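You operate a simulated robot arm through the tools that you are given. There is no shell and no other tool.

The job below is to be done with a simulated two-armed robot. You get a single attempt, and the scene is never put back.

Task
Fill the slat rack's ends: darkest slat in the dark slot, palest in the pale slot.
Fine: the lower the figure, the darker; slide the rack bar back first and over again at the end. Where these are worked on the way, their far stop is far enough and under half their travel is too little: rack bar.

It is judged by the outcome, as a careful person would: the job done as asked, and still so three seconds after it is handed in. It fails if anything else is knocked over, pushed out of place, dropped, spilled or broken.

Robot
Two 7-joint arms with fingered hands on one trunk that stands fixed in place. Base frame: the origin is at the foot of the trunk, x ahead of it, y to its left, z up; the work surface is at about z = 0.88. Readings come in m, rad, newtons and seconds.
The left shoulder is at [0.07, 0.142, 1.239], the right one opposite. With the tool pointing down near the work surface each hand reaches from about 0.38 to 0.78 m from the base axis, measured 20 degrees to its own side. Payload 3.6 kg a hand.
Tool frame (each hand has its own): the origin (TCP) lies between the finger pads and is the grasp point; the fingertips stand 0.025 m ahead of it; z points along the fingers, y is the line along which they close. Largest opening 0.088 m; the body of the gripper starts 0.029 m behind the TCP. The gripper is a hand of 5 fingers: y runs from the thumb to the fingers, the wrist lies at [-0.013, -0.097, -0.162] in the tool frame.
Orientation is that of the tool frame in the base frame, as a unit quaternion [w, x, y, z]. With the fingers straight down and the wrist toward the robot, the tool's x, y and z point along [0, 1, 0], [1, 0, 0] and [0, 0, -1] of the base frame.

Tools
- The arms move only by the tool step_arm. It takes "left_rows", "right_rows" or both (then of equal length, played together; a hand with none holds still); each is a list of rows, each a list of 6 numbers: the shift along the base's x, y, z in mm, then the turn, a rotation vector about the base's x, y, z in rad. In form: [[tx, ty, tz, ax, ay, az], ...]. A call has 1 to 20 rows; each row shifts and turns the commanded pose from where the row before left it. Rows are played at 5 a second. More than 0.05 m and 0.15 rad between two rows, and nothing of the call is played. Where a pose cannot be reached the arm comes as near as it can. A force on the tool above 40 N (or 10 N above the force at the start of the call, whichever is more), or a blocked arm, ends the call early, and 0.2 s more pass. In this call time passes only in rows, and 0.2 s behind the last. It gives the time, the measured TCP pose, the force on the tool (base axes), the opening and the grip force at its end, in the units of the frame above (readings bear some noise), with the torque about the TCP (base axes, N m) and any sound that the robot's microphone picked up, and new pictures: "pictures" is both (left out), scene, wrist or none (wrist: the cameras of the hands that moved).
- Cameras (640 x 400 px; columns grow to the right, rows downward): "scene" is now at [0.1161, -0.0397, 1.4667]; the picture's right is [-0.53, -0.85, 0.00], its down [-0.56, 0.35, -0.75] and it looks along [0.64, -0.39, -0.66] (base axes); focal length 229 px, centre (320, 200). "left" rides on the left gripper at [-0.059, -0.079, -0.105] in its tool frame; the picture's right is [-0.73, -0.32, 0.61], its down [0.62, -0.68, 0.38] and it looks along [0.29, 0.66, 0.70] (tool axes); focal length 234 px, centre (320, 200). "right" rides on the right gripper at [0.059, -0.079, -0.105] in its tool frame; the picture's right is [-0.73, 0.32, -0.61], its down [-0.62, -0.68, 0.38] and it looks along [-0.29, 0.66, 0.70] (tool axes); focal length 234 px, centre (320, 200). There is no depth. A picture from a camera that has moved, and an enlarged one, comes with that camera's place and axes in the base frame and with its lens. The place of the scene camera against the robot may be out by one fixed shift of up to 0.018 m in any direction.
- slide_trunk(by): slides the trunk up (or, below 0, down) by that many m; the arms and the scene camera ride with it, the base frame stays. It gives what a move gives, with no picture.
- finger_targets(index, middle, ring, little, thumb_bend, thumb_turn, hand): sets how far each is bent, from 0 (flat) to 1 (curled in); at 0.3 the hand is open as for a grip, at 0.7 the pads meet at the TCP. One left out holds its place. A second passes; each finger stops where it meets its share of the squeeze, and holds until it gets a number again. It is the only way to open and close the hand. It gives what a move gives, with no picture; readings hold the bend of each and the force on index, middle, ring, little, thumb and palm. thumb_turn goes from beside the hand (0) to across from the fingers (1), as for a grip.
- aim_head(pan, tilt): turns the head with the scene camera to pan (to the left, within 1.501 rad either way) and tilt (down, from -0.506 to 1.204), counted from straight ahead of the robot. It gives what a move gives, and a new picture of the scene camera.
- close_up(camera, box): a new picture of the part [left, top, right, bottom] of that camera's present view, enlarged. The clock stands still meanwhile.
- finish_job(): hands the job in; it is judged then, once.

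Nothing tells you positions but the pictures and the camera data. Unless the task says otherwise, let go and move clear before handing in.

The tools are called after "Emit:" as name(argument=value, ...) on one line, values as JSON. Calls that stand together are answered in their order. step_arm: Moves the arms, as the interface text tells. Its arguments: {"type":"object","properties":{"left_rows":{"type":"array","items":{"type":"array","items":{"type":"number"}}},"right_rows":{"type":"array","items":{"type":"array","items":{"type":"number"}}},"pictures":{"type":"string","enum":["both","scene","wrist","none"]}},"required":[]} The other tools are called the same way: slide_trunk (by) slides the trunk up or down; finger_targets (index, middle, ring, little, thumb_bend, thumb_turn, hand) moves the fingers one by one; aim_head (pan, tilt) turns the head that bears the scene camera; close_up (camera, box) takes an enlarged picture of a part of a camera's view; finish_job () hands the job in.

At the start:

```text
clock: 0.0
left_position: [0.5722, -0.0076, 1.2366]
left_ee_rot: [0.0, 0.707, 0.707, 0.001]
left_force: [0.0, -0.2, -0.6]
left_wrist_torque: [0.0, -0.02, -0.01]
left_grip_width: 0.0876
left_gripper_force: 0.0
left_shape: jaw
left_bend: [0.3, 0.3, 0.3, 0.3, 0.3, 0.98]
left_finger forces: [0.1, 0.0, 0.0, 0.1, 0.0, 0.0]
right_position: [0.413, -0.3895, 1.2867]
right_ee_rot: [0.0, 0.708, 0.707, 0.0]
right_force: [-0.5, 0.3, 0.3]
right_wrist_torque: [0.03, 0.02, 0.0]
right_grip_width: 0.0877
right_gripper_force: 0.1
right_shape: jaw
right_bend: [0.3, 0.3, 0.3, 0.3, 0.3, 0.98]
right_finger forces: [0.0, 0.0, 0.1, 0.1, 0.0, 0.0]
trunk travel left (down, up): [-0.775, 0.165]
head pan, tilt: [-0.553, 0.726]
```

scene: 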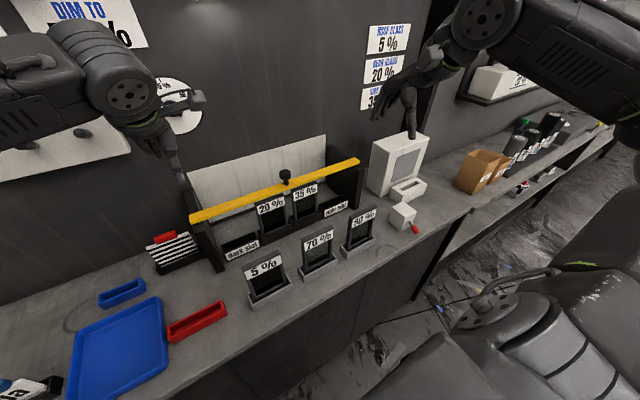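
right: 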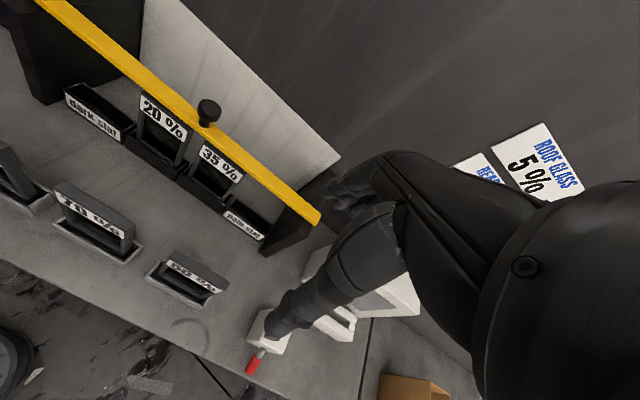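
left: 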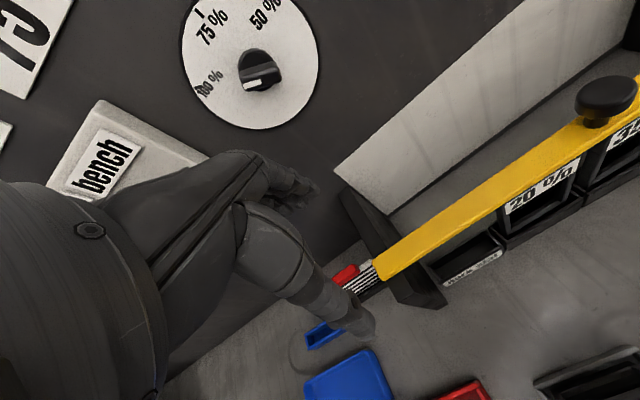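

I see a rack with a yellow bar across it and a black knob, with the 20 % and 35 % slats already in it. A dark slot and a pale slot sit at its ends, and loose slats 5 %, 70 % and 90(?) % stand in holders in front. I'll enlarge the pictures before moving anything.

Emit:
close_up(camera="scene", box=[180, 130, 380, 255])

Emit:
close_up(camera="scene", box=[230, 190, 430, 315])

Emit:
close_up(camera="right", box=[0, 0, 340, 212])

Emit:
close_up(camera="right", box=[0, 130, 340, 342])

Emit:
close_up(camera="left", box=[320, 50, 640, 250])

```text
3.20 times, centred on (280, 192) of scene
camera zoom: at [0.1161, -0.0397, 1.4667], right [-0.53, -0.85, 0.0], down [-0.56, 0.35, -0.75], along [0.64, -0.39, -0.66], focal length 732 px, centre (448, 224)
```

zoom: 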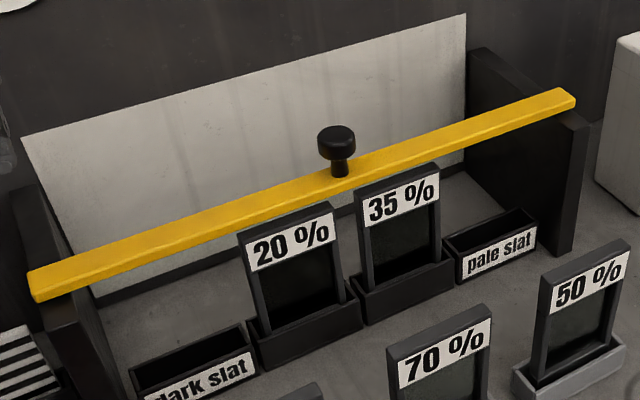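

```text
3.20 times, centred on (330, 252) of scene
camera zoom: at [0.1161, -0.0397, 1.4667], right [-0.53, -0.85, 0.0], down [-0.56, 0.35, -0.75], along [0.64, -0.39, -0.66], focal length 732 px, centre (288, 32)
```

zoom: 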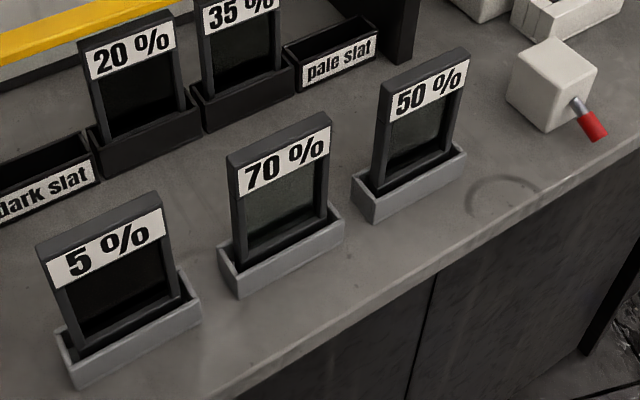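

```text
1.88 times, centred on (170, 106) of right
camera zoom: at [0.3339, -0.3298, 1.3919], right [0.32, -0.73, 0.61], down [-0.68, -0.62, -0.38], along [0.66, -0.29, -0.7], focal length 441 px, centre (602, 377)
```

zoom: 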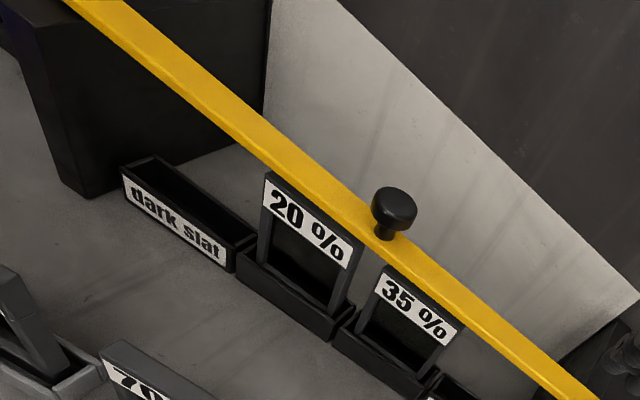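

```text
1.88 times, centred on (170, 236) of right
camera zoom: at [0.3339, -0.3298, 1.3919], right [0.32, -0.73, 0.61], down [-0.68, -0.62, -0.38], along [0.66, -0.29, -0.7], focal length 441 px, centre (602, 132)
```

zoom: 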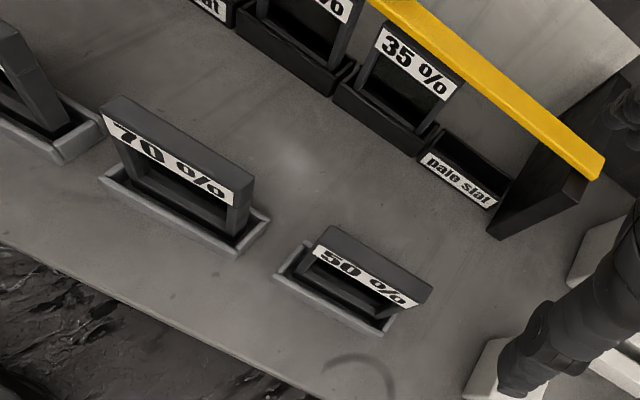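

```text
2.00 times, centred on (480, 150) of left
camera zoom: at [0.4921, -0.0663, 1.3419], right [-0.32, -0.73, -0.61], down [-0.68, 0.62, -0.38], along [0.66, 0.29, -0.7], focal length 468 px, centre (0, 300)
```

zoom: 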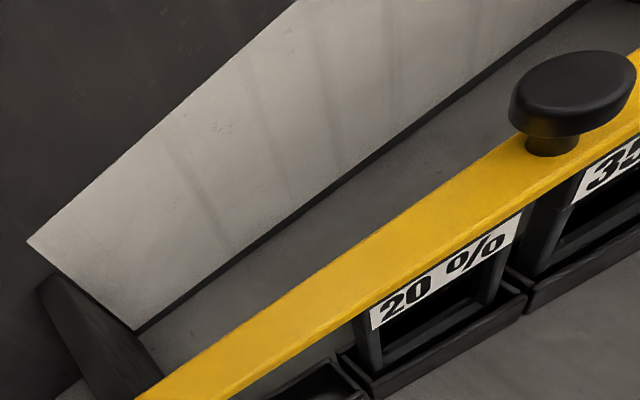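

The loose slats read 5 %, 70 % and 50 %, so 5 % goes to the dark slot and 70 % to the pale slot, while 50 % stays put. The rack runs along y at about x = 0.57 to 0.75, and the loose slats stand at about x = 0.42. First I'll take the left arm off to the left, out of the way, and shift the right hand a little to get parallax.

Emit:
step_arm(left_rows=[[-15, 45, 5, 0, 0, 0], [-15, 45, 5, 0, 0, 0], [-15, 45, 0, 0, 0, 0], [-15, 45, 0, 0, 0, 0], [-15, 45, 0, 0, 0, 0], [-10, 40, 0, 0, 0, 0]], right_rows=[[0, 30, 0, 0, 0, 0], [0, 30, 0, 0, 0, 0], [0, 30, 0, 0, 0, 0], [0, 30, 0, 0, 0, 0], [0, 30, 0, 0, 0, 0], [0, 10, 0, 0, 0, 0]], pictures="both")

```text
clock: 1.4
left_position: [0.4862, 0.2585, 1.2439]
left_ee_rot: [0.001, 0.708, 0.706, 0.0]
left_force: [-0.1, 0.0, 0.5]
left_wrist_torque: [-0.03, -0.01, -0.02]
left_grip_width: 0.0879
left_gripper_force: 0.1
left_shape: jaw
left_bend: [0.3, 0.3, 0.3, 0.3, 0.3, 0.98]
left_finger forces: [0.0, 0.0, 0.0, 0.0, 0.0, 0.0]
right_position: [0.4115, -0.2285, 1.2866]
right_ee_rot: [0.001, 0.708, 0.706, 0.0]
right_force: [-0.4, 0.9, 0.2]
right_wrist_torque: [-0.01, 0.0, -0.01]
right_grip_width: 0.0877
right_gripper_force: 0.1
right_shape: jaw
right_bend: [0.3, 0.3, 0.3, 0.3, 0.3, 0.98]
right_finger forces: [0.0, 0.0, 0.0, 0.1, 0.1, 0.0]
trunk travel left (down, up): [-0.775, 0.165]
head pan, tilt: [-0.553, 0.726]
camera scene: at [0.1151, -0.0381, 1.4669], right [-0.53, -0.85, 0.0], down [-0.56, 0.35, -0.75], along [0.64, -0.39, -0.66], focal length 229 px, centre (320, 200)
camera right: at [0.3334, -0.1686, 1.3927], right [0.32, -0.73, 0.61], down [-0.68, -0.62, -0.38], along [0.66, -0.29, -0.69], focal length 234 px, centre (320, 200)
camera left: at [0.4066, 0.1995, 1.349], right [-0.32, -0.73, -0.61], down [-0.68, 0.62, -0.38], along [0.66, 0.29, -0.7], focal length 234 px, centre (320, 200)
```

scene: 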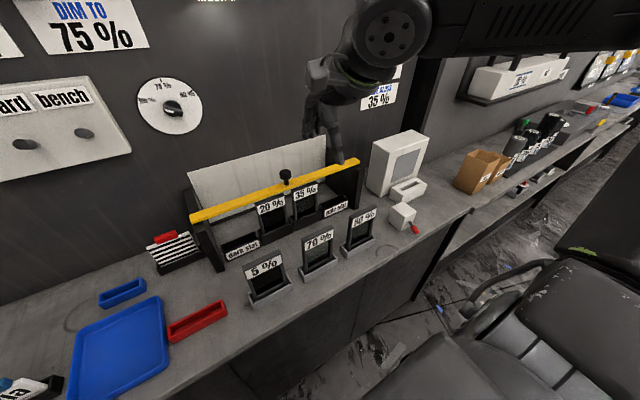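
right: 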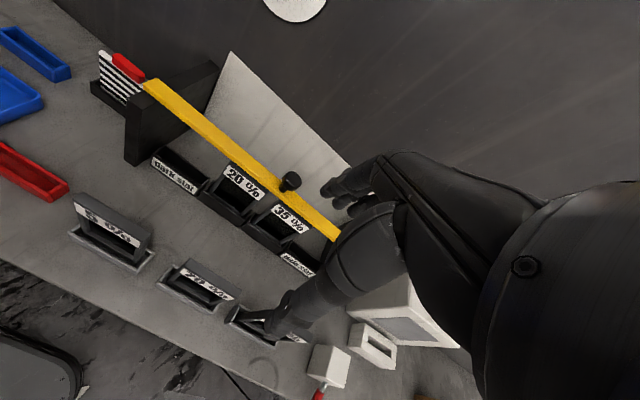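
left: 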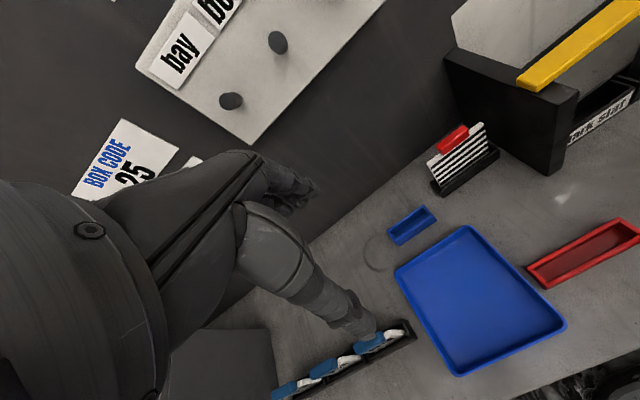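

The left arm is clear and the right camera now sees the whole rack. I'll enlarge these views to measure the bar, the slots and the slats.

Emit:
close_up(camera="right", box=[90, 50, 350, 212])

Emit:
close_up(camera="right", box=[50, 140, 330, 315])

Emit:
close_up(camera="left", box=[420, 0, 640, 138])

Emit:
close_up(camera="scene", box=[180, 130, 380, 255])

```text
2.46 times, centred on (220, 131) of right
camera zoom: at [0.3334, -0.1686, 1.3927], right [0.32, -0.73, 0.61], down [-0.68, -0.62, -0.38], along [0.66, -0.29, -0.69], focal length 576 px, centre (566, 370)
```

zoom: 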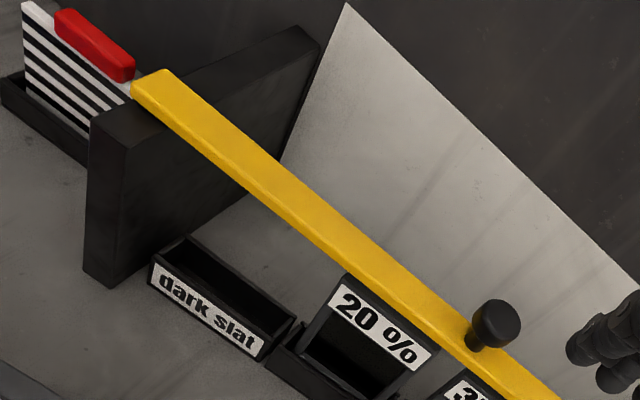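

```text
2.29 times, centred on (190, 228) of right
camera zoom: at [0.3334, -0.1686, 1.3927], right [0.32, -0.73, 0.61], down [-0.68, -0.62, -0.38], along [0.66, -0.29, -0.69], focal length 535 px, centre (617, 137)
```

zoom: 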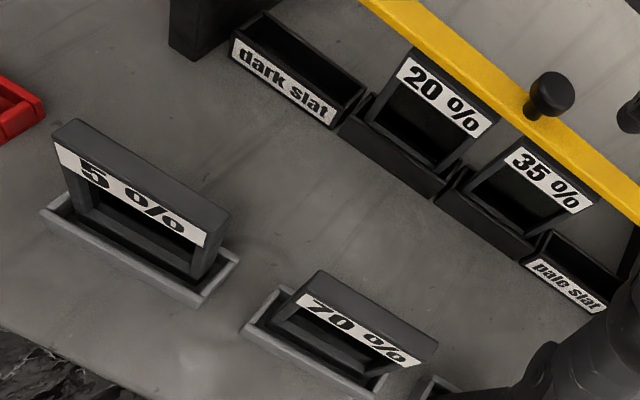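

```text
2.90 times, centred on (530, 69) of left
camera zoom: at [0.4066, 0.1995, 1.349], right [-0.32, -0.73, -0.61], down [-0.68, 0.62, -0.38], along [0.66, 0.29, -0.7], focal length 679 px, centre (-289, 580)
```

zoom: 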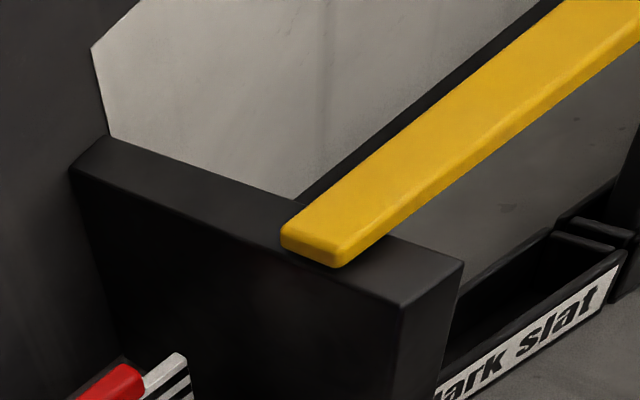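

```text
3.20 times, centred on (280, 192) of scene
camera zoom: at [0.1151, -0.0381, 1.4669], right [-0.53, -0.85, 0.0], down [-0.56, 0.35, -0.75], along [0.64, -0.39, -0.66], focal length 732 px, centre (448, 224)
```

zoom: 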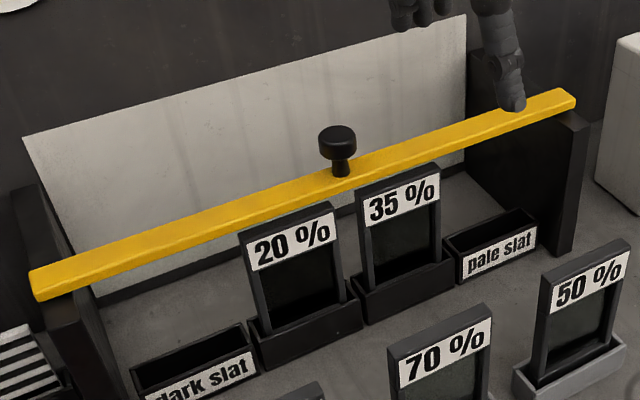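

The knob sits at about (0.600, -0.228, 1.10) on the bar, whose top is near z = 1.065. The slot trays are centred at about (0.604, -0.062) and (0.604, -0.394), and the back panel is at x ≈ 0.75 with its top near z = 1.10. I'll bring the right hand above the knob and check before going down.

Emit:
step_arm(right_rows=[[45, 0, -10, 0, 0, 0], [45, 0, -15, 0, 0, 0], [45, 0, -20, 0, 0, 0], [35, 0, -25, 0, 0, 0], [18, 0, -17, 0, 0, 0]], pictures="both")

```text
clock: 2.6
left_position: [0.4884, 0.2569, 1.2434]
left_ee_rot: [0.0, 0.709, 0.706, 0.0]
left_force: [0.1, -0.1, 0.3]
left_wrist_torque: [0.03, 0.03, -0.01]
left_grip_width: 0.0878
left_gripper_force: 0.0
left_shape: jaw
left_bend: [0.3, 0.3, 0.3, 0.3, 0.3, 0.98]
left_finger forces: [0.1, 0.1, 0.0, 0.0, 0.0, 0.0]
right_position: [0.6031, -0.2294, 1.1974]
right_ee_rot: [0.0, 0.708, 0.707, 0.001]
right_force: [0.3, 0.0, -0.3]
right_wrist_torque: [-0.02, 0.03, -0.01]
right_grip_width: 0.0878
right_gripper_force: 0.1
right_shape: jaw
right_bend: [0.3, 0.3, 0.3, 0.3, 0.3, 0.98]
right_finger forces: [0.0, 0.1, 0.1, 0.0, 0.1, 0.1]
trunk travel left (down, up): [-0.775, 0.165]
head pan, tilt: [-0.553, 0.726]
camera scene: at [0.1171, -0.0393, 1.4666], right [-0.53, -0.85, 0.0], down [-0.56, 0.35, -0.75], along [0.64, -0.39, -0.66], focal length 229 px, centre (320, 200)
camera right: at [0.5238, -0.1702, 1.303], right [0.32, -0.73, 0.61], down [-0.68, -0.62, -0.38], along [0.66, -0.29, -0.7], focal length 234 px, centre (320, 200)
```

scene: 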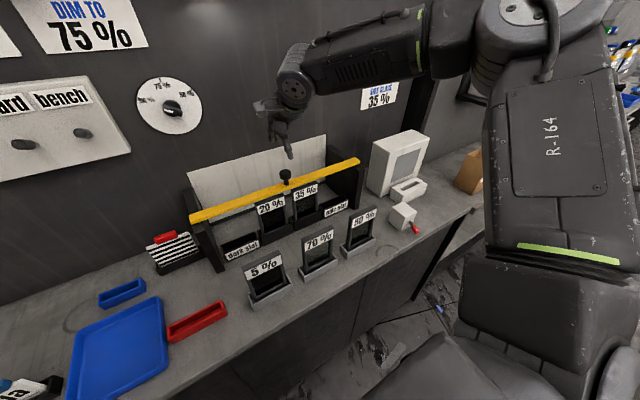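
right: 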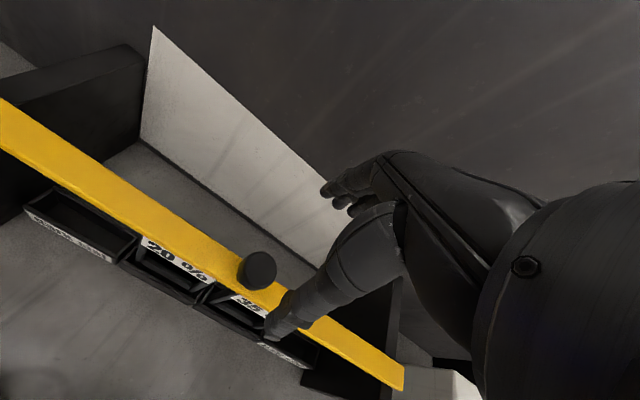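

The hand is about 0.09 m above the knob and lined up with it. I'll lower it so the thumb is in front of the knob and the fingers behind, with the fingertips staying above the bar.

Emit:
step_arm(right_rows=[[-1, 2, -30, 0, 0, 0], [-1, 0, -25, 0, 0, 0], [0, 0, -18, 0, 0, 0]], pictures="both")

Emit:
close_up(camera="scene", box=[220, 90, 380, 190])

Emit:
close_up(camera="right", box=[180, 130, 420, 280])

```text
clock: 3.4
left_position: [0.4869, 0.257, 1.2431]
left_ee_rot: [0.001, 0.708, 0.706, 0.0]
left_force: [0.0, 0.9, -0.1]
left_wrist_torque: [-0.01, 0.04, -0.01]
left_grip_width: 0.0876
left_gripper_force: 0.0
left_shape: jaw
left_bend: [0.3, 0.3, 0.3, 0.3, 0.3, 0.98]
left_finger forces: [0.0, 0.1, 0.0, 0.1, 0.0, 0.1]
right_position: [0.6005, -0.2278, 1.127]
right_ee_rot: [-0.001, 0.708, 0.707, -0.001]
right_force: [-0.6, -0.3, 0.2]
right_wrist_torque: [-0.04, -0.03, 0.0]
right_grip_width: 0.0878
right_gripper_force: 0.1
right_shape: jaw
right_bend: [0.3, 0.3, 0.3, 0.3, 0.3, 0.98]
right_finger forces: [0.1, 0.1, 0.0, 0.1, 0.1, 0.1]
trunk travel left (down, up): [-0.775, 0.165]
head pan, tilt: [-0.553, 0.726]
camera scene: at [0.116, -0.0396, 1.4668], right [-0.53, -0.85, 0.0], down [-0.56, 0.35, -0.75], along [0.64, -0.39, -0.66], focal length 229 px, centre (320, 200)
camera right: at [0.5204, -0.169, 1.2316], right [0.32, -0.73, 0.61], down [-0.68, -0.62, -0.38], along [0.66, -0.29, -0.7], focal length 234 px, centre (320, 200)
```

scene: 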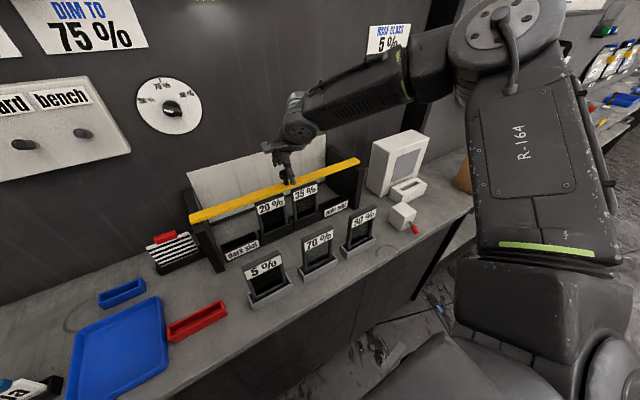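
right: 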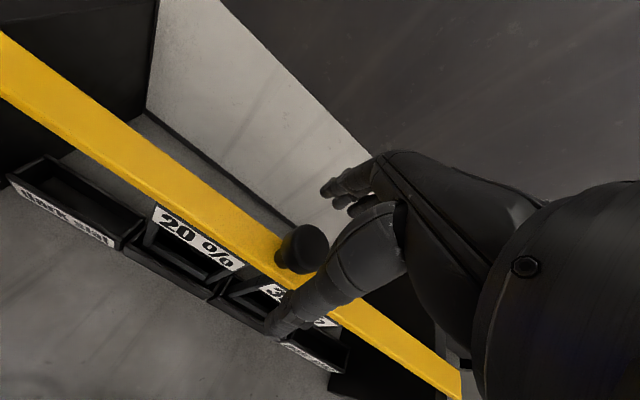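

```text
4.00 times, centred on (300, 140) of scene
camera zoom: at [0.116, -0.0396, 1.4668], right [-0.53, -0.85, 0.0], down [-0.56, 0.35, -0.75], along [0.64, -0.39, -0.66], focal length 915 px, centre (400, 440)
```

zoom: 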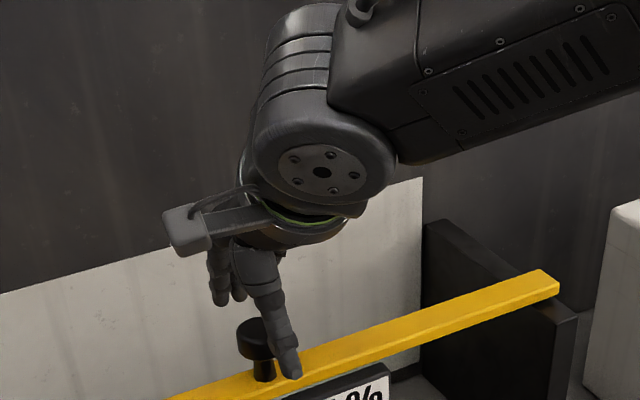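

```text
2.67 times, centred on (300, 205) of right
camera zoom: at [0.5204, -0.169, 1.2316], right [0.32, -0.73, 0.61], down [-0.68, -0.62, -0.38], along [0.66, -0.29, -0.7], focal length 624 px, centre (373, 187)
```

zoom: 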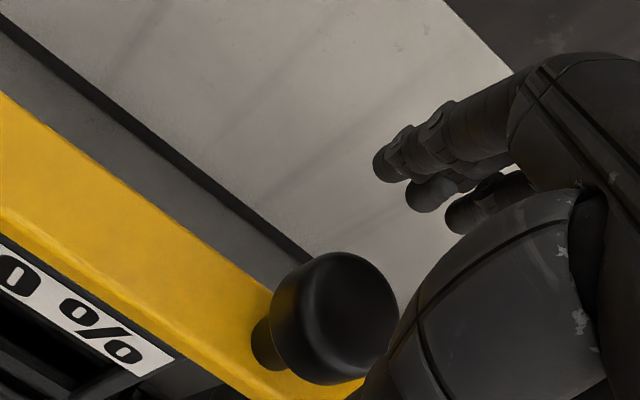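

The thumb tip and fingers straddle the knob as predicted. I'll go 19 mm lower and then close the hand gently around the knob.

Emit:
step_arm(right_rows=[[0, 0, -10, 0, 0, 0], [0, 0, -9, 0, 0, 0]], pictures="none")

Emit:
finger_targets(hand="right", index=0.55, middle=0.55, ring=0.55, little=0.55, thumb_bend=0.55)

Emit:
close_up(camera="right", box=[180, 130, 420, 280])

Emit:
close_up(camera="scene", box=[220, 90, 380, 190])

```text
clock: 4.0
left_position: [0.4883, 0.2552, 1.2445]
left_ee_rot: [0.0, 0.707, 0.707, 0.0]
left_force: [-0.6, 0.4, -0.1]
left_wrist_torque: [0.01, 0.02, 0.03]
left_grip_width: 0.0877
left_gripper_force: 0.1
left_shape: jaw
left_bend: [0.3, 0.3, 0.3, 0.3, 0.3, 0.98]
left_finger forces: [0.0, 0.1, 0.0, 0.0, 0.0, 0.1]
right_position: [0.5996, -0.2281, 1.1064]
right_ee_rot: [0.0, 0.708, 0.707, 0.001]
right_force: [-0.1, -0.5, 1.0]
right_wrist_torque: [-0.01, 0.0, 0.01]
right_grip_width: 0.0879
right_gripper_force: 0.1
right_shape: jaw
right_bend: [0.3, 0.3, 0.3, 0.3, 0.3, 0.98]
right_finger forces: [0.0, 0.1, 0.1, 0.1, 0.1, 0.1]
trunk travel left (down, up): [-0.775, 0.165]
head pan, tilt: [-0.553, 0.726]
```

```text
clock: 5.0
left_position: [0.4878, 0.2581, 1.2432]
left_ee_rot: [0.0, 0.707, 0.707, 0.0]
left_force: [-0.7, 0.9, 0.6]
left_wrist_torque: [-0.03, -0.01, -0.01]
left_grip_width: 0.0876
left_gripper_force: 0.0
left_shape: jaw
left_bend: [0.3, 0.3, 0.3, 0.3, 0.3, 0.98]
left_finger forces: [0.0, 0.1, 0.1, 0.1, 0.0, 0.0]
right_position: [0.6001, -0.2292, 1.107]
right_ee_rot: [0.001, 0.708, 0.706, -0.001]
right_force: [-1.1, -0.2, 0.7]
right_wrist_torque: [-0.02, 0.03, 0.0]
right_grip_width: 0.031
right_gripper_force: 0.0
right_shape: fingers
right_bend: [0.55, 0.55, 0.55, 0.55, 0.55, 0.98]
right_finger forces: [0.0, 0.1, 0.1, 0.0, 0.0, 0.0]
trunk travel left (down, up): [-0.775, 0.165]
head pan, tilt: [-0.553, 0.726]
```

```text
2.67 times, centred on (300, 205) of right
camera zoom: at [0.5205, -0.1681, 1.2127], right [0.32, -0.73, 0.61], down [-0.68, -0.62, -0.38], along [0.66, -0.29, -0.7], focal length 624 px, centre (373, 187)
```

zoom: 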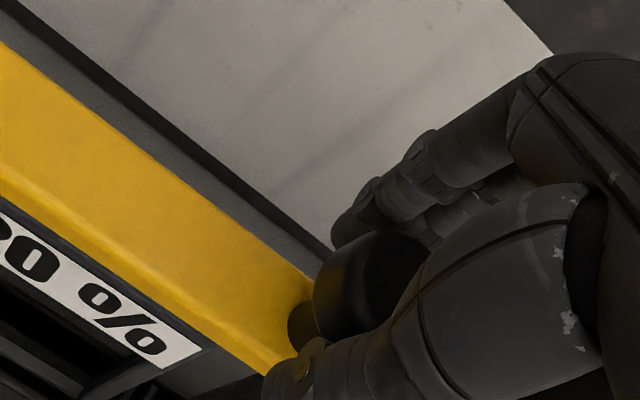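

```text
4.00 times, centred on (300, 140) of scene
camera zoom: at [0.1161, -0.0395, 1.4667], right [-0.53, -0.85, 0.0], down [-0.56, 0.35, -0.75], along [0.64, -0.39, -0.66], focal length 915 px, centre (400, 440)
```

zoom: 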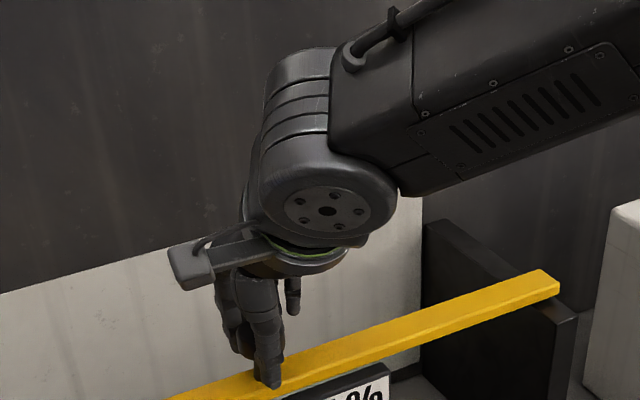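

The knob is loosely caged between thumb and fingers. Now I'll slide the bar back along +x and watch the force.

Emit:
step_arm(right_rows=[[12, 0, 0, 0, 0, 0], [12, 0, 0, 0, 0, 0], [12, 0, 0, 0, 0, 0], [12, 0, 0, 0, 0, 0], [12, 0, 0, 0, 0, 0]], pictures="both")

Emit:
close_up(camera="scene", box=[180, 100, 380, 225])

```text
clock: 6.2
left_position: [0.4877, 0.2556, 1.2439]
left_ee_rot: [0.0, 0.707, 0.708, 0.0]
left_force: [0.2, 0.2, 0.8]
left_wrist_torque: [-0.04, -0.01, 0.01]
left_grip_width: 0.0876
left_gripper_force: 0.0
left_shape: jaw
left_bend: [0.3, 0.3, 0.3, 0.3, 0.3, 0.98]
left_finger forces: [0.0, 0.0, 0.1, 0.1, 0.1, 0.0]
right_position: [0.6588, -0.2265, 1.1069]
right_ee_rot: [0.0, 0.708, 0.706, 0.001]
right_force: [-0.4, -0.1, -0.4]
right_wrist_torque: [-0.01, 0.03, 0.02]
right_grip_width: 0.0323
right_gripper_force: 0.2
right_shape: fingers
right_bend: [0.55, 0.55, 0.55, 0.55, 0.54, 0.98]
right_finger forces: [0.1, 0.0, 0.0, 0.0, 0.8, 0.0]
trunk travel left (down, up): [-0.775, 0.165]
head pan, tilt: [-0.553, 0.726]
camera scene: at [0.1166, -0.0396, 1.4667], right [-0.53, -0.85, 0.0], down [-0.56, 0.35, -0.75], along [0.64, -0.39, -0.66], focal length 229 px, centre (320, 200)
camera right: at [0.5797, -0.1675, 1.2126], right [0.32, -0.73, 0.61], down [-0.68, -0.62, -0.38], along [0.66, -0.29, -0.7], focal length 234 px, centre (320, 200)
```

scene: 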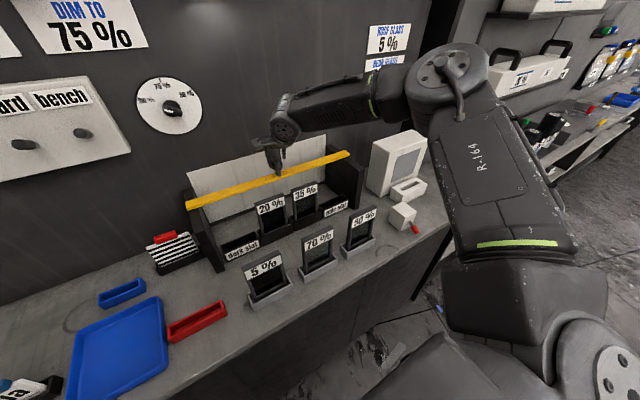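
right: 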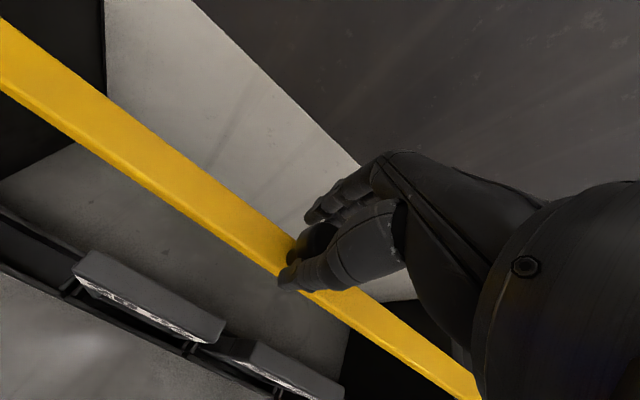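

```text
3.20 times, centred on (280, 162) of scene
camera zoom: at [0.1166, -0.0396, 1.4667], right [-0.53, -0.85, 0.0], down [-0.56, 0.35, -0.75], along [0.64, -0.39, -0.66], focal length 732 px, centre (448, 320)
```

zoom: 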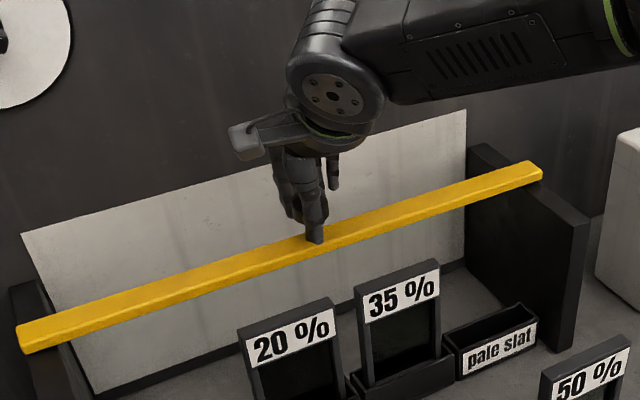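

The bar slides easily and is now about 55 mm back, with the slats undisturbed. I'll continue in small steps and keep an eye on the panel behind.

Emit:
step_arm(right_rows=[[10, 0, 0, 0, 0, 0], [10, 0, 0, 0, 0, 0], [10, 0, 0, 0, 0, 0], [8, 0, 0, 0, 0, 0]], pictures="both")

Emit:
close_up(camera="right", box=[180, 130, 420, 280])

Emit:
close_up(camera="scene", box=[180, 100, 380, 225])

```text
clock: 7.2
left_position: [0.4876, 0.2567, 1.2436]
left_ee_rot: [-0.001, 0.707, 0.707, 0.001]
left_force: [-0.1, 0.3, 0.7]
left_wrist_torque: [0.01, 0.02, 0.02]
left_grip_width: 0.0879
left_gripper_force: 0.2
left_shape: jaw
left_bend: [0.3, 0.3, 0.3, 0.3, 0.3, 0.98]
left_finger forces: [0.1, 0.0, 0.0, 0.0, 0.1, 0.1]
right_position: [0.6844, -0.2321, 1.1098]
right_ee_rot: [0.0, 0.707, 0.707, 0.0]
right_force: [0.9, -1.2, -0.2]
right_wrist_torque: [-0.01, 0.01, 0.01]
right_grip_width: 0.0311
right_gripper_force: 0.1
right_shape: fingers
right_bend: [0.55, 0.55, 0.55, 0.55, 0.55, 0.97]
right_finger forces: [0.0, 0.0, 0.0, 0.1, 0.1, 0.1]
right hand out of reach, approached as far as the arm can: row 3, 4
trunk travel left (down, up): [-0.775, 0.165]
head pan, tilt: [-0.553, 0.726]
camera scene: at [0.1162, -0.0397, 1.4667], right [-0.53, -0.85, 0.0], down [-0.56, 0.35, -0.75], along [0.64, -0.39, -0.66], focal length 229 px, centre (320, 200)
camera right: at [0.6046, -0.1731, 1.2158], right [0.32, -0.73, 0.61], down [-0.68, -0.62, -0.39], along [0.66, -0.29, -0.69], focal length 234 px, centre (320, 200)
```

scene: 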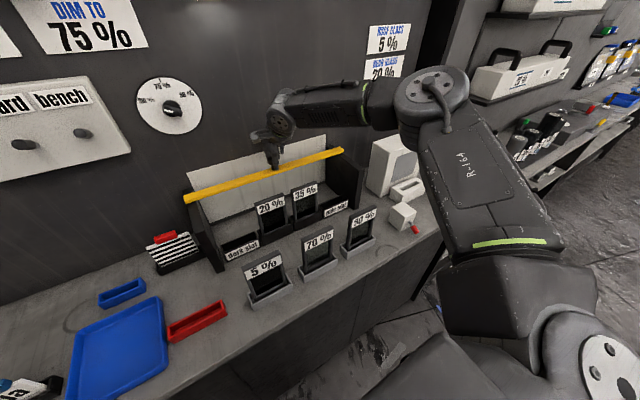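
right: 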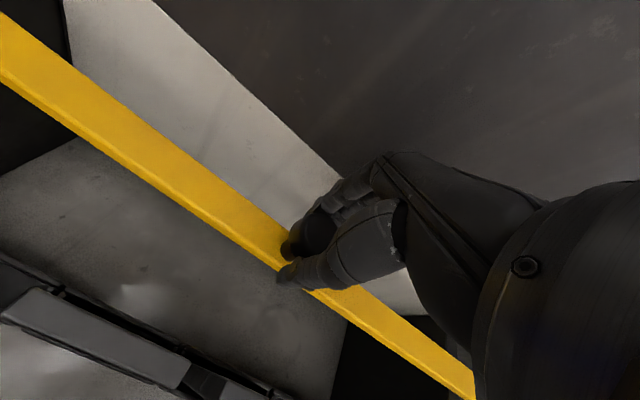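

```text
2.67 times, centred on (300, 205) of right
camera zoom: at [0.6046, -0.1731, 1.2158], right [0.32, -0.73, 0.61], down [-0.68, -0.62, -0.39], along [0.66, -0.29, -0.69], focal length 624 px, centre (373, 187)
```

zoom: 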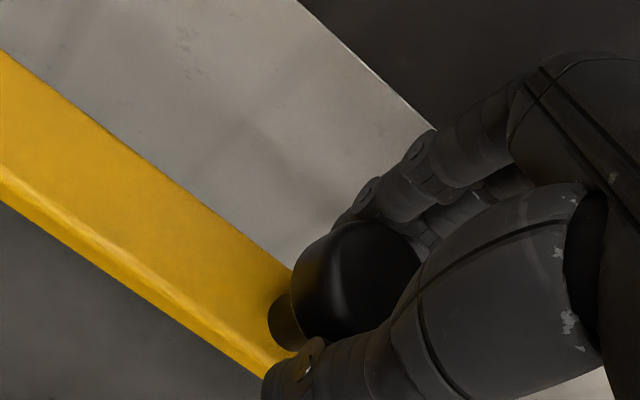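

```text
3.20 times, centred on (280, 162) of scene
camera zoom: at [0.1162, -0.0397, 1.4667], right [-0.53, -0.85, 0.0], down [-0.56, 0.35, -0.75], along [0.64, -0.39, -0.66], focal length 732 px, centre (448, 320)
```

zoom: 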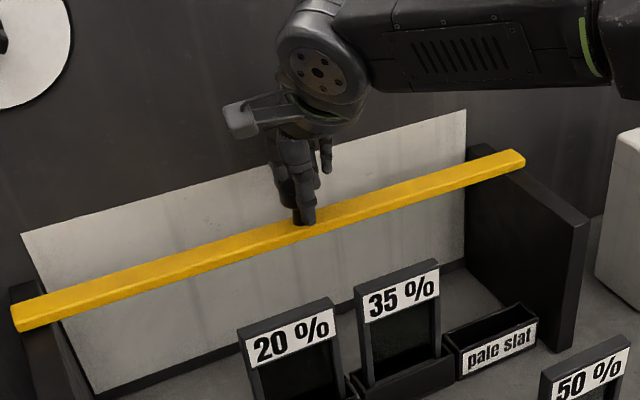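

The bar is about 85 mm back and the right arm has reached its limit in this upright pose, with no stop felt yet. I'll tip the hand slightly so the fingers point forward, which buys reach, and carry on gently to find the far stop.

Emit:
step_arm(right_rows=[[0, 0, 0, 0, -0.1, 0], [0, 0, 0, 0, -0.1, 0], [4, 0, 0, 0, 0, 0]], pictures="both")

Emit:
close_up(camera="scene", box=[180, 100, 380, 225])

Emit:
close_up(camera="right", box=[180, 130, 420, 280])

```text
clock: 8.0
left_position: [0.4871, 0.2571, 1.2437]
left_ee_rot: [-0.001, 0.708, 0.707, -0.001]
left_force: [0.3, -0.1, 1.1]
left_wrist_torque: [0.01, -0.01, -0.03]
left_grip_width: 0.0876
left_gripper_force: 0.1
left_shape: jaw
left_bend: [0.3, 0.3, 0.3, 0.3, 0.3, 0.98]
left_finger forces: [0.0, 0.1, 0.0, 0.0, 0.1, 0.1]
right_position: [0.6893, -0.2321, 1.1107]
right_ee_rot: [0.07, 0.704, 0.703, 0.071]
right_force: [-3.2, -0.2, 0.7]
right_wrist_torque: [-0.06, 0.07, 0.06]
right_grip_width: 0.0343
right_gripper_force: 1.5
right_shape: fingers
right_bend: [0.55, 0.55, 0.55, 0.55, 0.52, 0.98]
right_finger forces: [0.0, 0.0, 0.0, 0.1, 2.4, 0.0]
trunk travel left (down, up): [-0.775, 0.165]
head pan, tilt: [-0.553, 0.726]
camera scene: at [0.1156, -0.0392, 1.4668], right [-0.53, -0.85, 0.0], down [-0.56, 0.35, -0.75], along [0.64, -0.39, -0.66], focal length 229 px, centre (320, 200)
camera right: at [0.59, -0.1728, 1.1982], right [0.19, -0.73, 0.66], down [-0.59, -0.62, -0.51], along [0.78, -0.29, -0.55], focal length 234 px, centre (320, 200)
```

scene: 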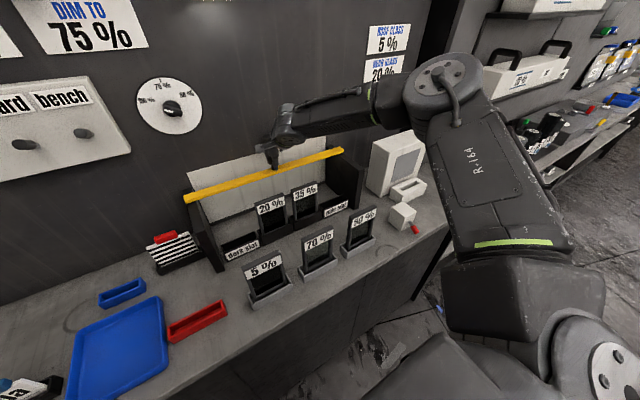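
right: 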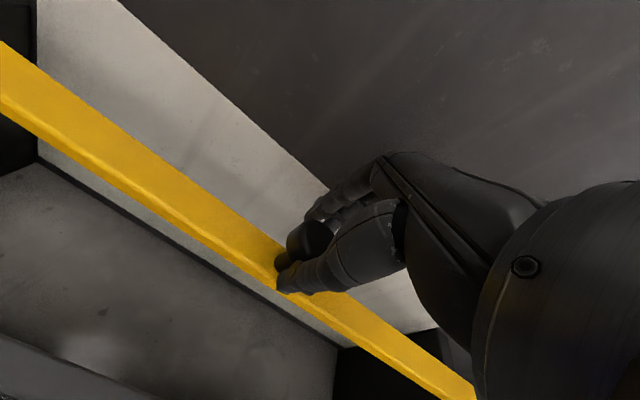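

```text
3.20 times, centred on (280, 162) of scene
camera zoom: at [0.1156, -0.0392, 1.4668], right [-0.53, -0.85, 0.0], down [-0.56, 0.35, -0.75], along [0.64, -0.39, -0.66], focal length 732 px, centre (448, 320)
```

zoom: 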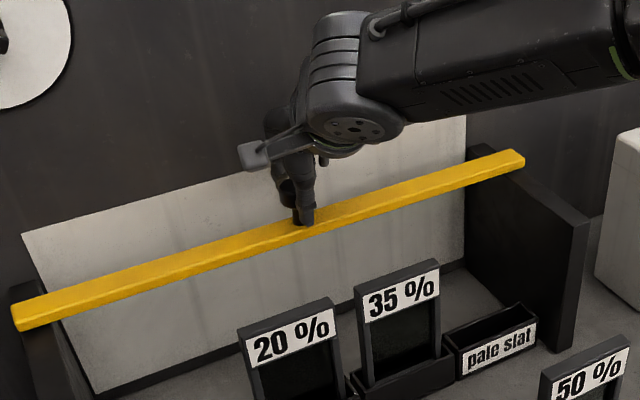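

```text
2.67 times, centred on (300, 205) of right
camera zoom: at [0.59, -0.1728, 1.1982], right [0.19, -0.73, 0.66], down [-0.59, -0.62, -0.51], along [0.78, -0.29, -0.55], focal length 624 px, centre (373, 187)
```

zoom: 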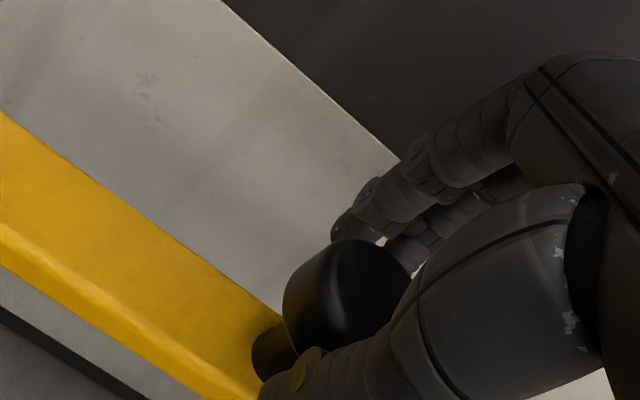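

The thumb force rose to 2.4 N while the bar did not move, which suggests the far stop. I'll push a few more millimetres to confirm.

Emit:
step_arm(right_rows=[[4, 0, 0, 0, 0, 0], [4, 0, 0, 0, 0, 0]], pictures="none")

Emit:
close_up(camera="scene", box=[180, 100, 380, 225])

Emit:
close_up(camera="left", box=[420, 0, 640, 138])

```text
clock: 8.6
left_position: [0.4859, 0.2564, 1.2447]
left_ee_rot: [0.001, 0.708, 0.706, 0.001]
left_force: [-0.9, 0.0, 0.2]
left_wrist_torque: [-0.01, -0.02, -0.01]
left_grip_width: 0.0879
left_gripper_force: 0.1
left_shape: jaw
left_bend: [0.3, 0.3, 0.3, 0.3, 0.3, 0.98]
left_finger forces: [0.1, 0.0, 0.1, 0.1, 0.0, 0.1]
right_position: [0.6949, -0.2327, 1.1114]
right_ee_rot: [0.071, 0.704, 0.703, 0.071]
right_force: [-7.1, 0.3, 0.8]
right_wrist_torque: [-0.03, 0.16, 0.05]
right_grip_width: 0.0406
right_gripper_force: 3.3
right_shape: fingers
right_bend: [0.55, 0.55, 0.55, 0.55, 0.48, 0.97]
right_finger forces: [0.0, 0.0, 0.0, 0.0, 7.0, 0.1]
trunk travel left (down, up): [-0.775, 0.165]
head pan, tilt: [-0.553, 0.726]
```

```text
3.20 times, centred on (280, 162) of scene
camera zoom: at [0.1131, -0.0394, 1.467], right [-0.53, -0.85, 0.0], down [-0.56, 0.35, -0.75], along [0.64, -0.39, -0.66], focal length 732 px, centre (448, 320)
```

zoom: 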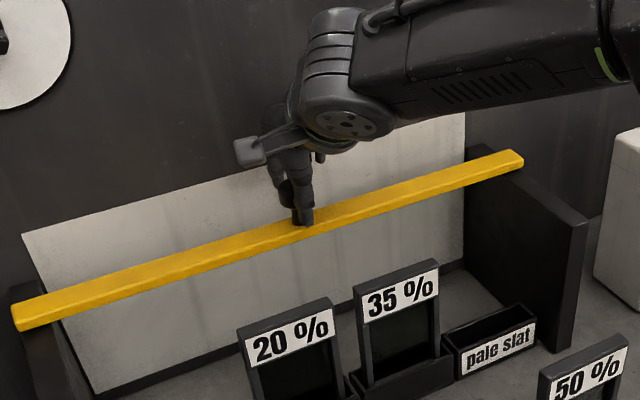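

```text
2.90 times, centred on (530, 69) of left
camera zoom: at [0.4052, 0.1979, 1.3499], right [-0.32, -0.73, -0.61], down [-0.68, 0.62, -0.38], along [0.66, 0.29, -0.69], focal length 679 px, centre (-289, 580)
```

zoom: 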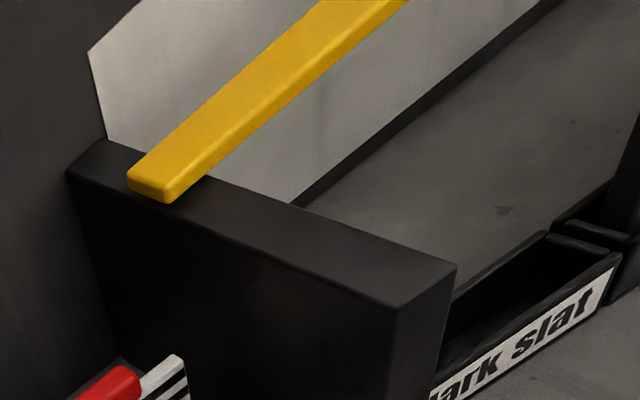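

The bar did not move under 7 N where it slid freely before, so it's at its far stop, at about x ≈ 0.69. I'll ease off, open the hand a little so the fingers stay clear of the panel, and lift away.

Emit:
step_arm(right_rows=[[-5, 0, 0, 0, 0, 0]], pictures="none")

Emit:
finger_targets(hand="right", index=0.42, middle=0.42, ring=0.42, little=0.42, thumb_bend=0.35)

Emit:
step_arm(right_rows=[[0, 0, 15, 0, 0, 0], [0, 0, 25, 0, 0, 0], [0, 0, 35, 0, 0, 0]], pictures="both")

```text
clock: 9.0
left_position: [0.4872, 0.2573, 1.2429]
left_ee_rot: [-0.001, 0.707, 0.707, 0.0]
left_force: [-0.1, 1.0, -0.4]
left_wrist_torque: [0.01, 0.04, 0.01]
left_grip_width: 0.0878
left_gripper_force: 0.1
left_shape: jaw
left_bend: [0.3, 0.3, 0.3, 0.3, 0.3, 0.98]
left_finger forces: [0.0, 0.1, 0.0, 0.0, 0.0, 0.1]
right_position: [0.6915, -0.2319, 1.1109]
right_ee_rot: [0.072, 0.704, 0.702, 0.072]
right_force: [-2.7, -0.2, 0.4]
right_wrist_torque: [-0.02, 0.06, 0.07]
right_grip_width: 0.0368
right_gripper_force: 1.4
right_shape: fingers
right_bend: [0.55, 0.55, 0.55, 0.55, 0.51, 0.97]
right_finger forces: [0.1, 0.0, 0.0, 0.0, 3.4, 0.0]
trunk travel left (down, up): [-0.775, 0.165]
head pan, tilt: [-0.553, 0.726]
```

```text
clock: 10.0
left_position: [0.4879, 0.2565, 1.2437]
left_ee_rot: [0.0, 0.708, 0.706, 0.001]
left_force: [-0.2, -0.1, 0.3]
left_wrist_torque: [0.01, -0.01, 0.0]
left_grip_width: 0.0876
left_gripper_force: 0.1
left_shape: jaw
left_bend: [0.3, 0.3, 0.3, 0.3, 0.3, 0.98]
left_finger forces: [0.0, 0.1, 0.0, 0.0, 0.0, 0.0]
right_position: [0.6918, -0.2329, 1.1092]
right_ee_rot: [0.071, 0.704, 0.703, 0.071]
right_force: [0.0, 0.1, -0.3]
right_wrist_torque: [0.02, 0.0, -0.02]
right_grip_width: 0.0663
right_gripper_force: 0.2
right_shape: fingers
right_bend: [0.42, 0.42, 0.42, 0.42, 0.35, 0.97]
right_finger forces: [0.1, 0.1, 0.1, 0.0, 0.0, 0.0]
trunk travel left (down, up): [-0.775, 0.165]
head pan, tilt: [-0.553, 0.726]
```

```text
clock: 10.8
left_position: [0.4877, 0.2568, 1.2429]
left_ee_rot: [0.0, 0.707, 0.707, 0.0]
left_force: [0.1, 0.0, -0.2]
left_wrist_torque: [0.0, 0.01, 0.0]
left_grip_width: 0.0877
left_gripper_force: 0.0
left_shape: jaw
left_bend: [0.3, 0.3, 0.3, 0.3, 0.3, 0.98]
left_finger forces: [0.0, 0.0, 0.0, 0.1, 0.1, 0.0]
right_position: [0.693, -0.2325, 1.1861]
right_ee_rot: [0.071, 0.704, 0.703, 0.071]
right_force: [0.3, 0.3, -0.3]
right_wrist_torque: [0.04, -0.01, -0.01]
right_grip_width: 0.0663
right_gripper_force: 0.0
right_shape: fingers
right_bend: [0.42, 0.42, 0.42, 0.42, 0.35, 0.97]
right_finger forces: [0.1, 0.0, 0.1, 0.0, 0.0, 0.1]
trunk travel left (down, up): [-0.775, 0.165]
head pan, tilt: [-0.553, 0.726]
camera scene: at [0.1153, -0.0393, 1.4668], right [-0.53, -0.85, 0.0], down [-0.56, 0.35, -0.75], along [0.64, -0.39, -0.66], focal length 229 px, centre (320, 200)
camera right: at [0.5931, -0.1727, 1.2727], right [0.19, -0.73, 0.66], down [-0.59, -0.62, -0.51], along [0.78, -0.29, -0.55], focal length 234 px, centre (320, 200)
```

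scene: 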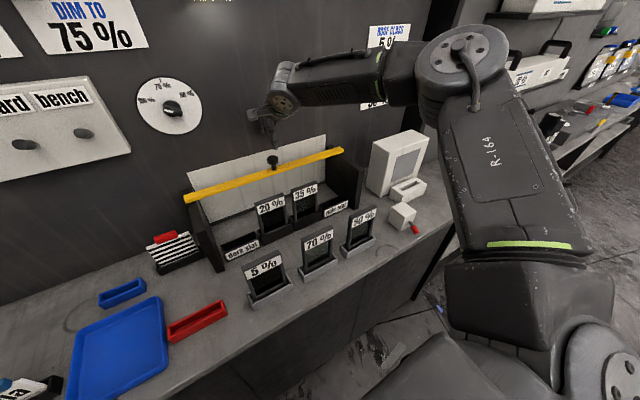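
right: 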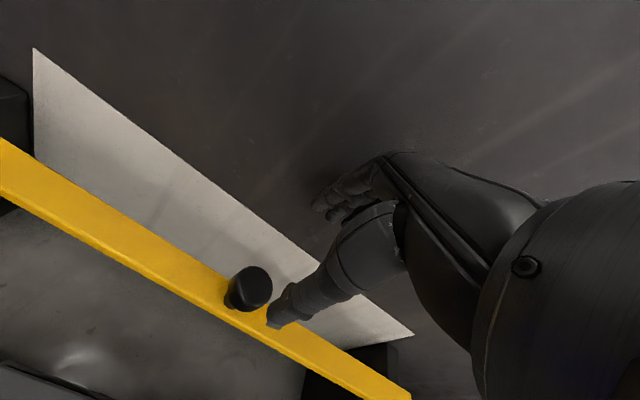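

The bar stayed back with its knob at about (0.69, -0.23). Next I'll carry the right hand, upright and open, to above the 5 % slat near (0.42, -0.08) and measure it and the dark slot.

Emit:
step_arm(right_rows=[[-40, 20, 20, 0, 0.1, 0], [-40, 22, 10, 0, 0.1, 0], [-40, 22, 10, 0, 0, 0], [-40, 22, 10, 0, 0, 0], [-40, 22, 10, 0, 0, 0], [-40, 22, 10, 0, 0, 0], [-34, 22, 0, 0, 0, 0]], pictures="none")

Emit:
finger_targets(hand="right", index=0.3, middle=0.3, ring=0.3, little=0.3, thumb_bend=0.3)

Emit:
close_up(camera="right", box=[0, 0, 640, 400])

Emit:
close_up(camera="right", box=[140, 180, 380, 330])

Emit:
close_up(camera="scene", box=[220, 160, 420, 285])

```text
clock: 12.4
left_position: [0.4878, 0.2578, 1.244]
left_ee_rot: [0.0, 0.707, 0.707, -0.001]
left_force: [0.2, -0.1, 0.0]
left_wrist_torque: [-0.02, 0.0, 0.02]
left_grip_width: 0.0878
left_gripper_force: 0.1
left_shape: jaw
left_bend: [0.3, 0.3, 0.3, 0.3, 0.3, 0.98]
left_finger forces: [0.0, 0.1, 0.0, 0.1, 0.1, 0.0]
right_position: [0.4163, -0.0799, 1.2538]
right_ee_rot: [0.001, 0.707, 0.707, 0.0]
right_force: [0.4, -0.1, 0.1]
right_wrist_torque: [-0.01, 0.01, -0.01]
right_grip_width: 0.0667
right_gripper_force: 0.0
right_shape: fingers
right_bend: [0.42, 0.42, 0.42, 0.42, 0.35, 0.97]
right_finger forces: [0.0, 0.0, 0.0, 0.0, 0.0, 0.0]
trunk travel left (down, up): [-0.775, 0.165]
head pan, tilt: [-0.553, 0.726]
```

```text
clock: 13.4
left_position: [0.4881, 0.2572, 1.2431]
left_ee_rot: [0.001, 0.707, 0.708, 0.0]
left_force: [-0.3, -0.3, 0.5]
left_wrist_torque: [-0.06, -0.01, -0.02]
left_grip_width: 0.0879
left_gripper_force: 0.0
left_shape: jaw
left_bend: [0.3, 0.3, 0.3, 0.3, 0.3, 0.98]
left_finger forces: [0.1, 0.0, 0.0, 0.0, 0.0, 0.1]
right_position: [0.4179, -0.0788, 1.2546]
right_ee_rot: [0.001, 0.707, 0.707, 0.001]
right_force: [-0.2, -0.3, 0.1]
right_wrist_torque: [-0.04, 0.02, 0.01]
right_grip_width: 0.0845
right_gripper_force: 0.1
right_shape: fingers
right_bend: [0.3, 0.3, 0.3, 0.3, 0.3, 0.97]
right_finger forces: [0.1, 0.1, 0.0, 0.0, 0.0, 0.0]
trunk travel left (down, up): [-0.775, 0.165]
head pan, tilt: [-0.553, 0.726]
```

```text
1.00 times, centred on (320, 200) of right (not enlarged: the box is as wide or as high as the picture)
camera zoom: at [0.3385, -0.02, 1.3601], right [0.32, -0.73, 0.61], down [-0.68, -0.62, -0.38], along [0.66, -0.29, -0.7], focal length 234 px, centre (320, 200)
```

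zoom: 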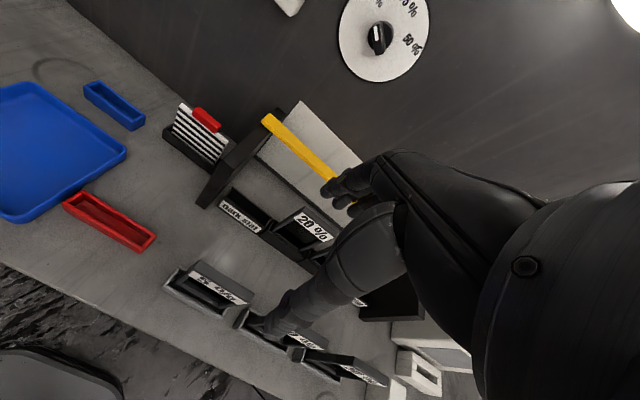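

```text
2.67 times, centred on (260, 255) of right
camera zoom: at [0.3385, -0.02, 1.3601], right [0.32, -0.73, 0.61], down [-0.68, -0.62, -0.38], along [0.66, -0.29, -0.7], focal length 624 px, centre (480, 53)
```

zoom: 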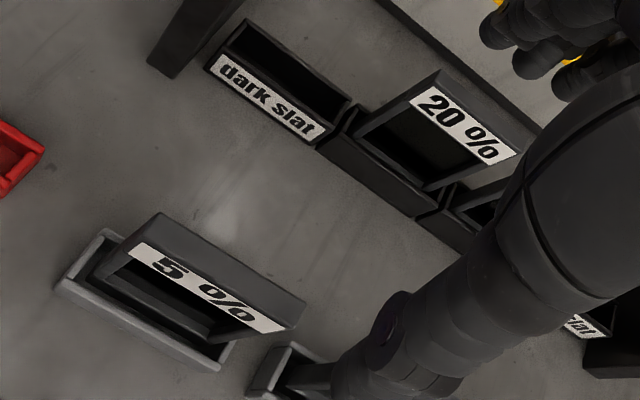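

```text
3.20 times, centred on (320, 222) of scene
camera zoom: at [0.116, -0.0395, 1.4667], right [-0.53, -0.85, 0.0], down [-0.56, 0.35, -0.75], along [0.64, -0.39, -0.66], focal length 732 px, centre (320, 128)
```

zoom: 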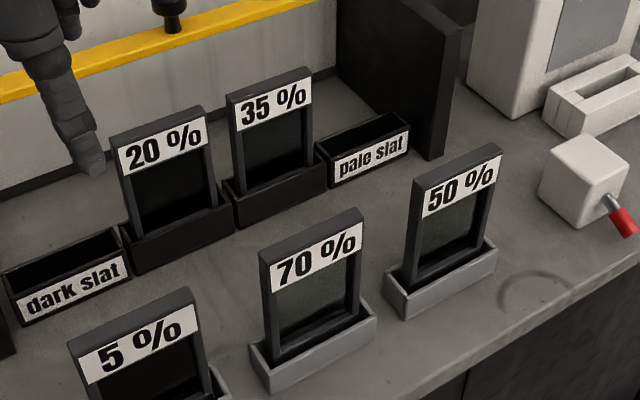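

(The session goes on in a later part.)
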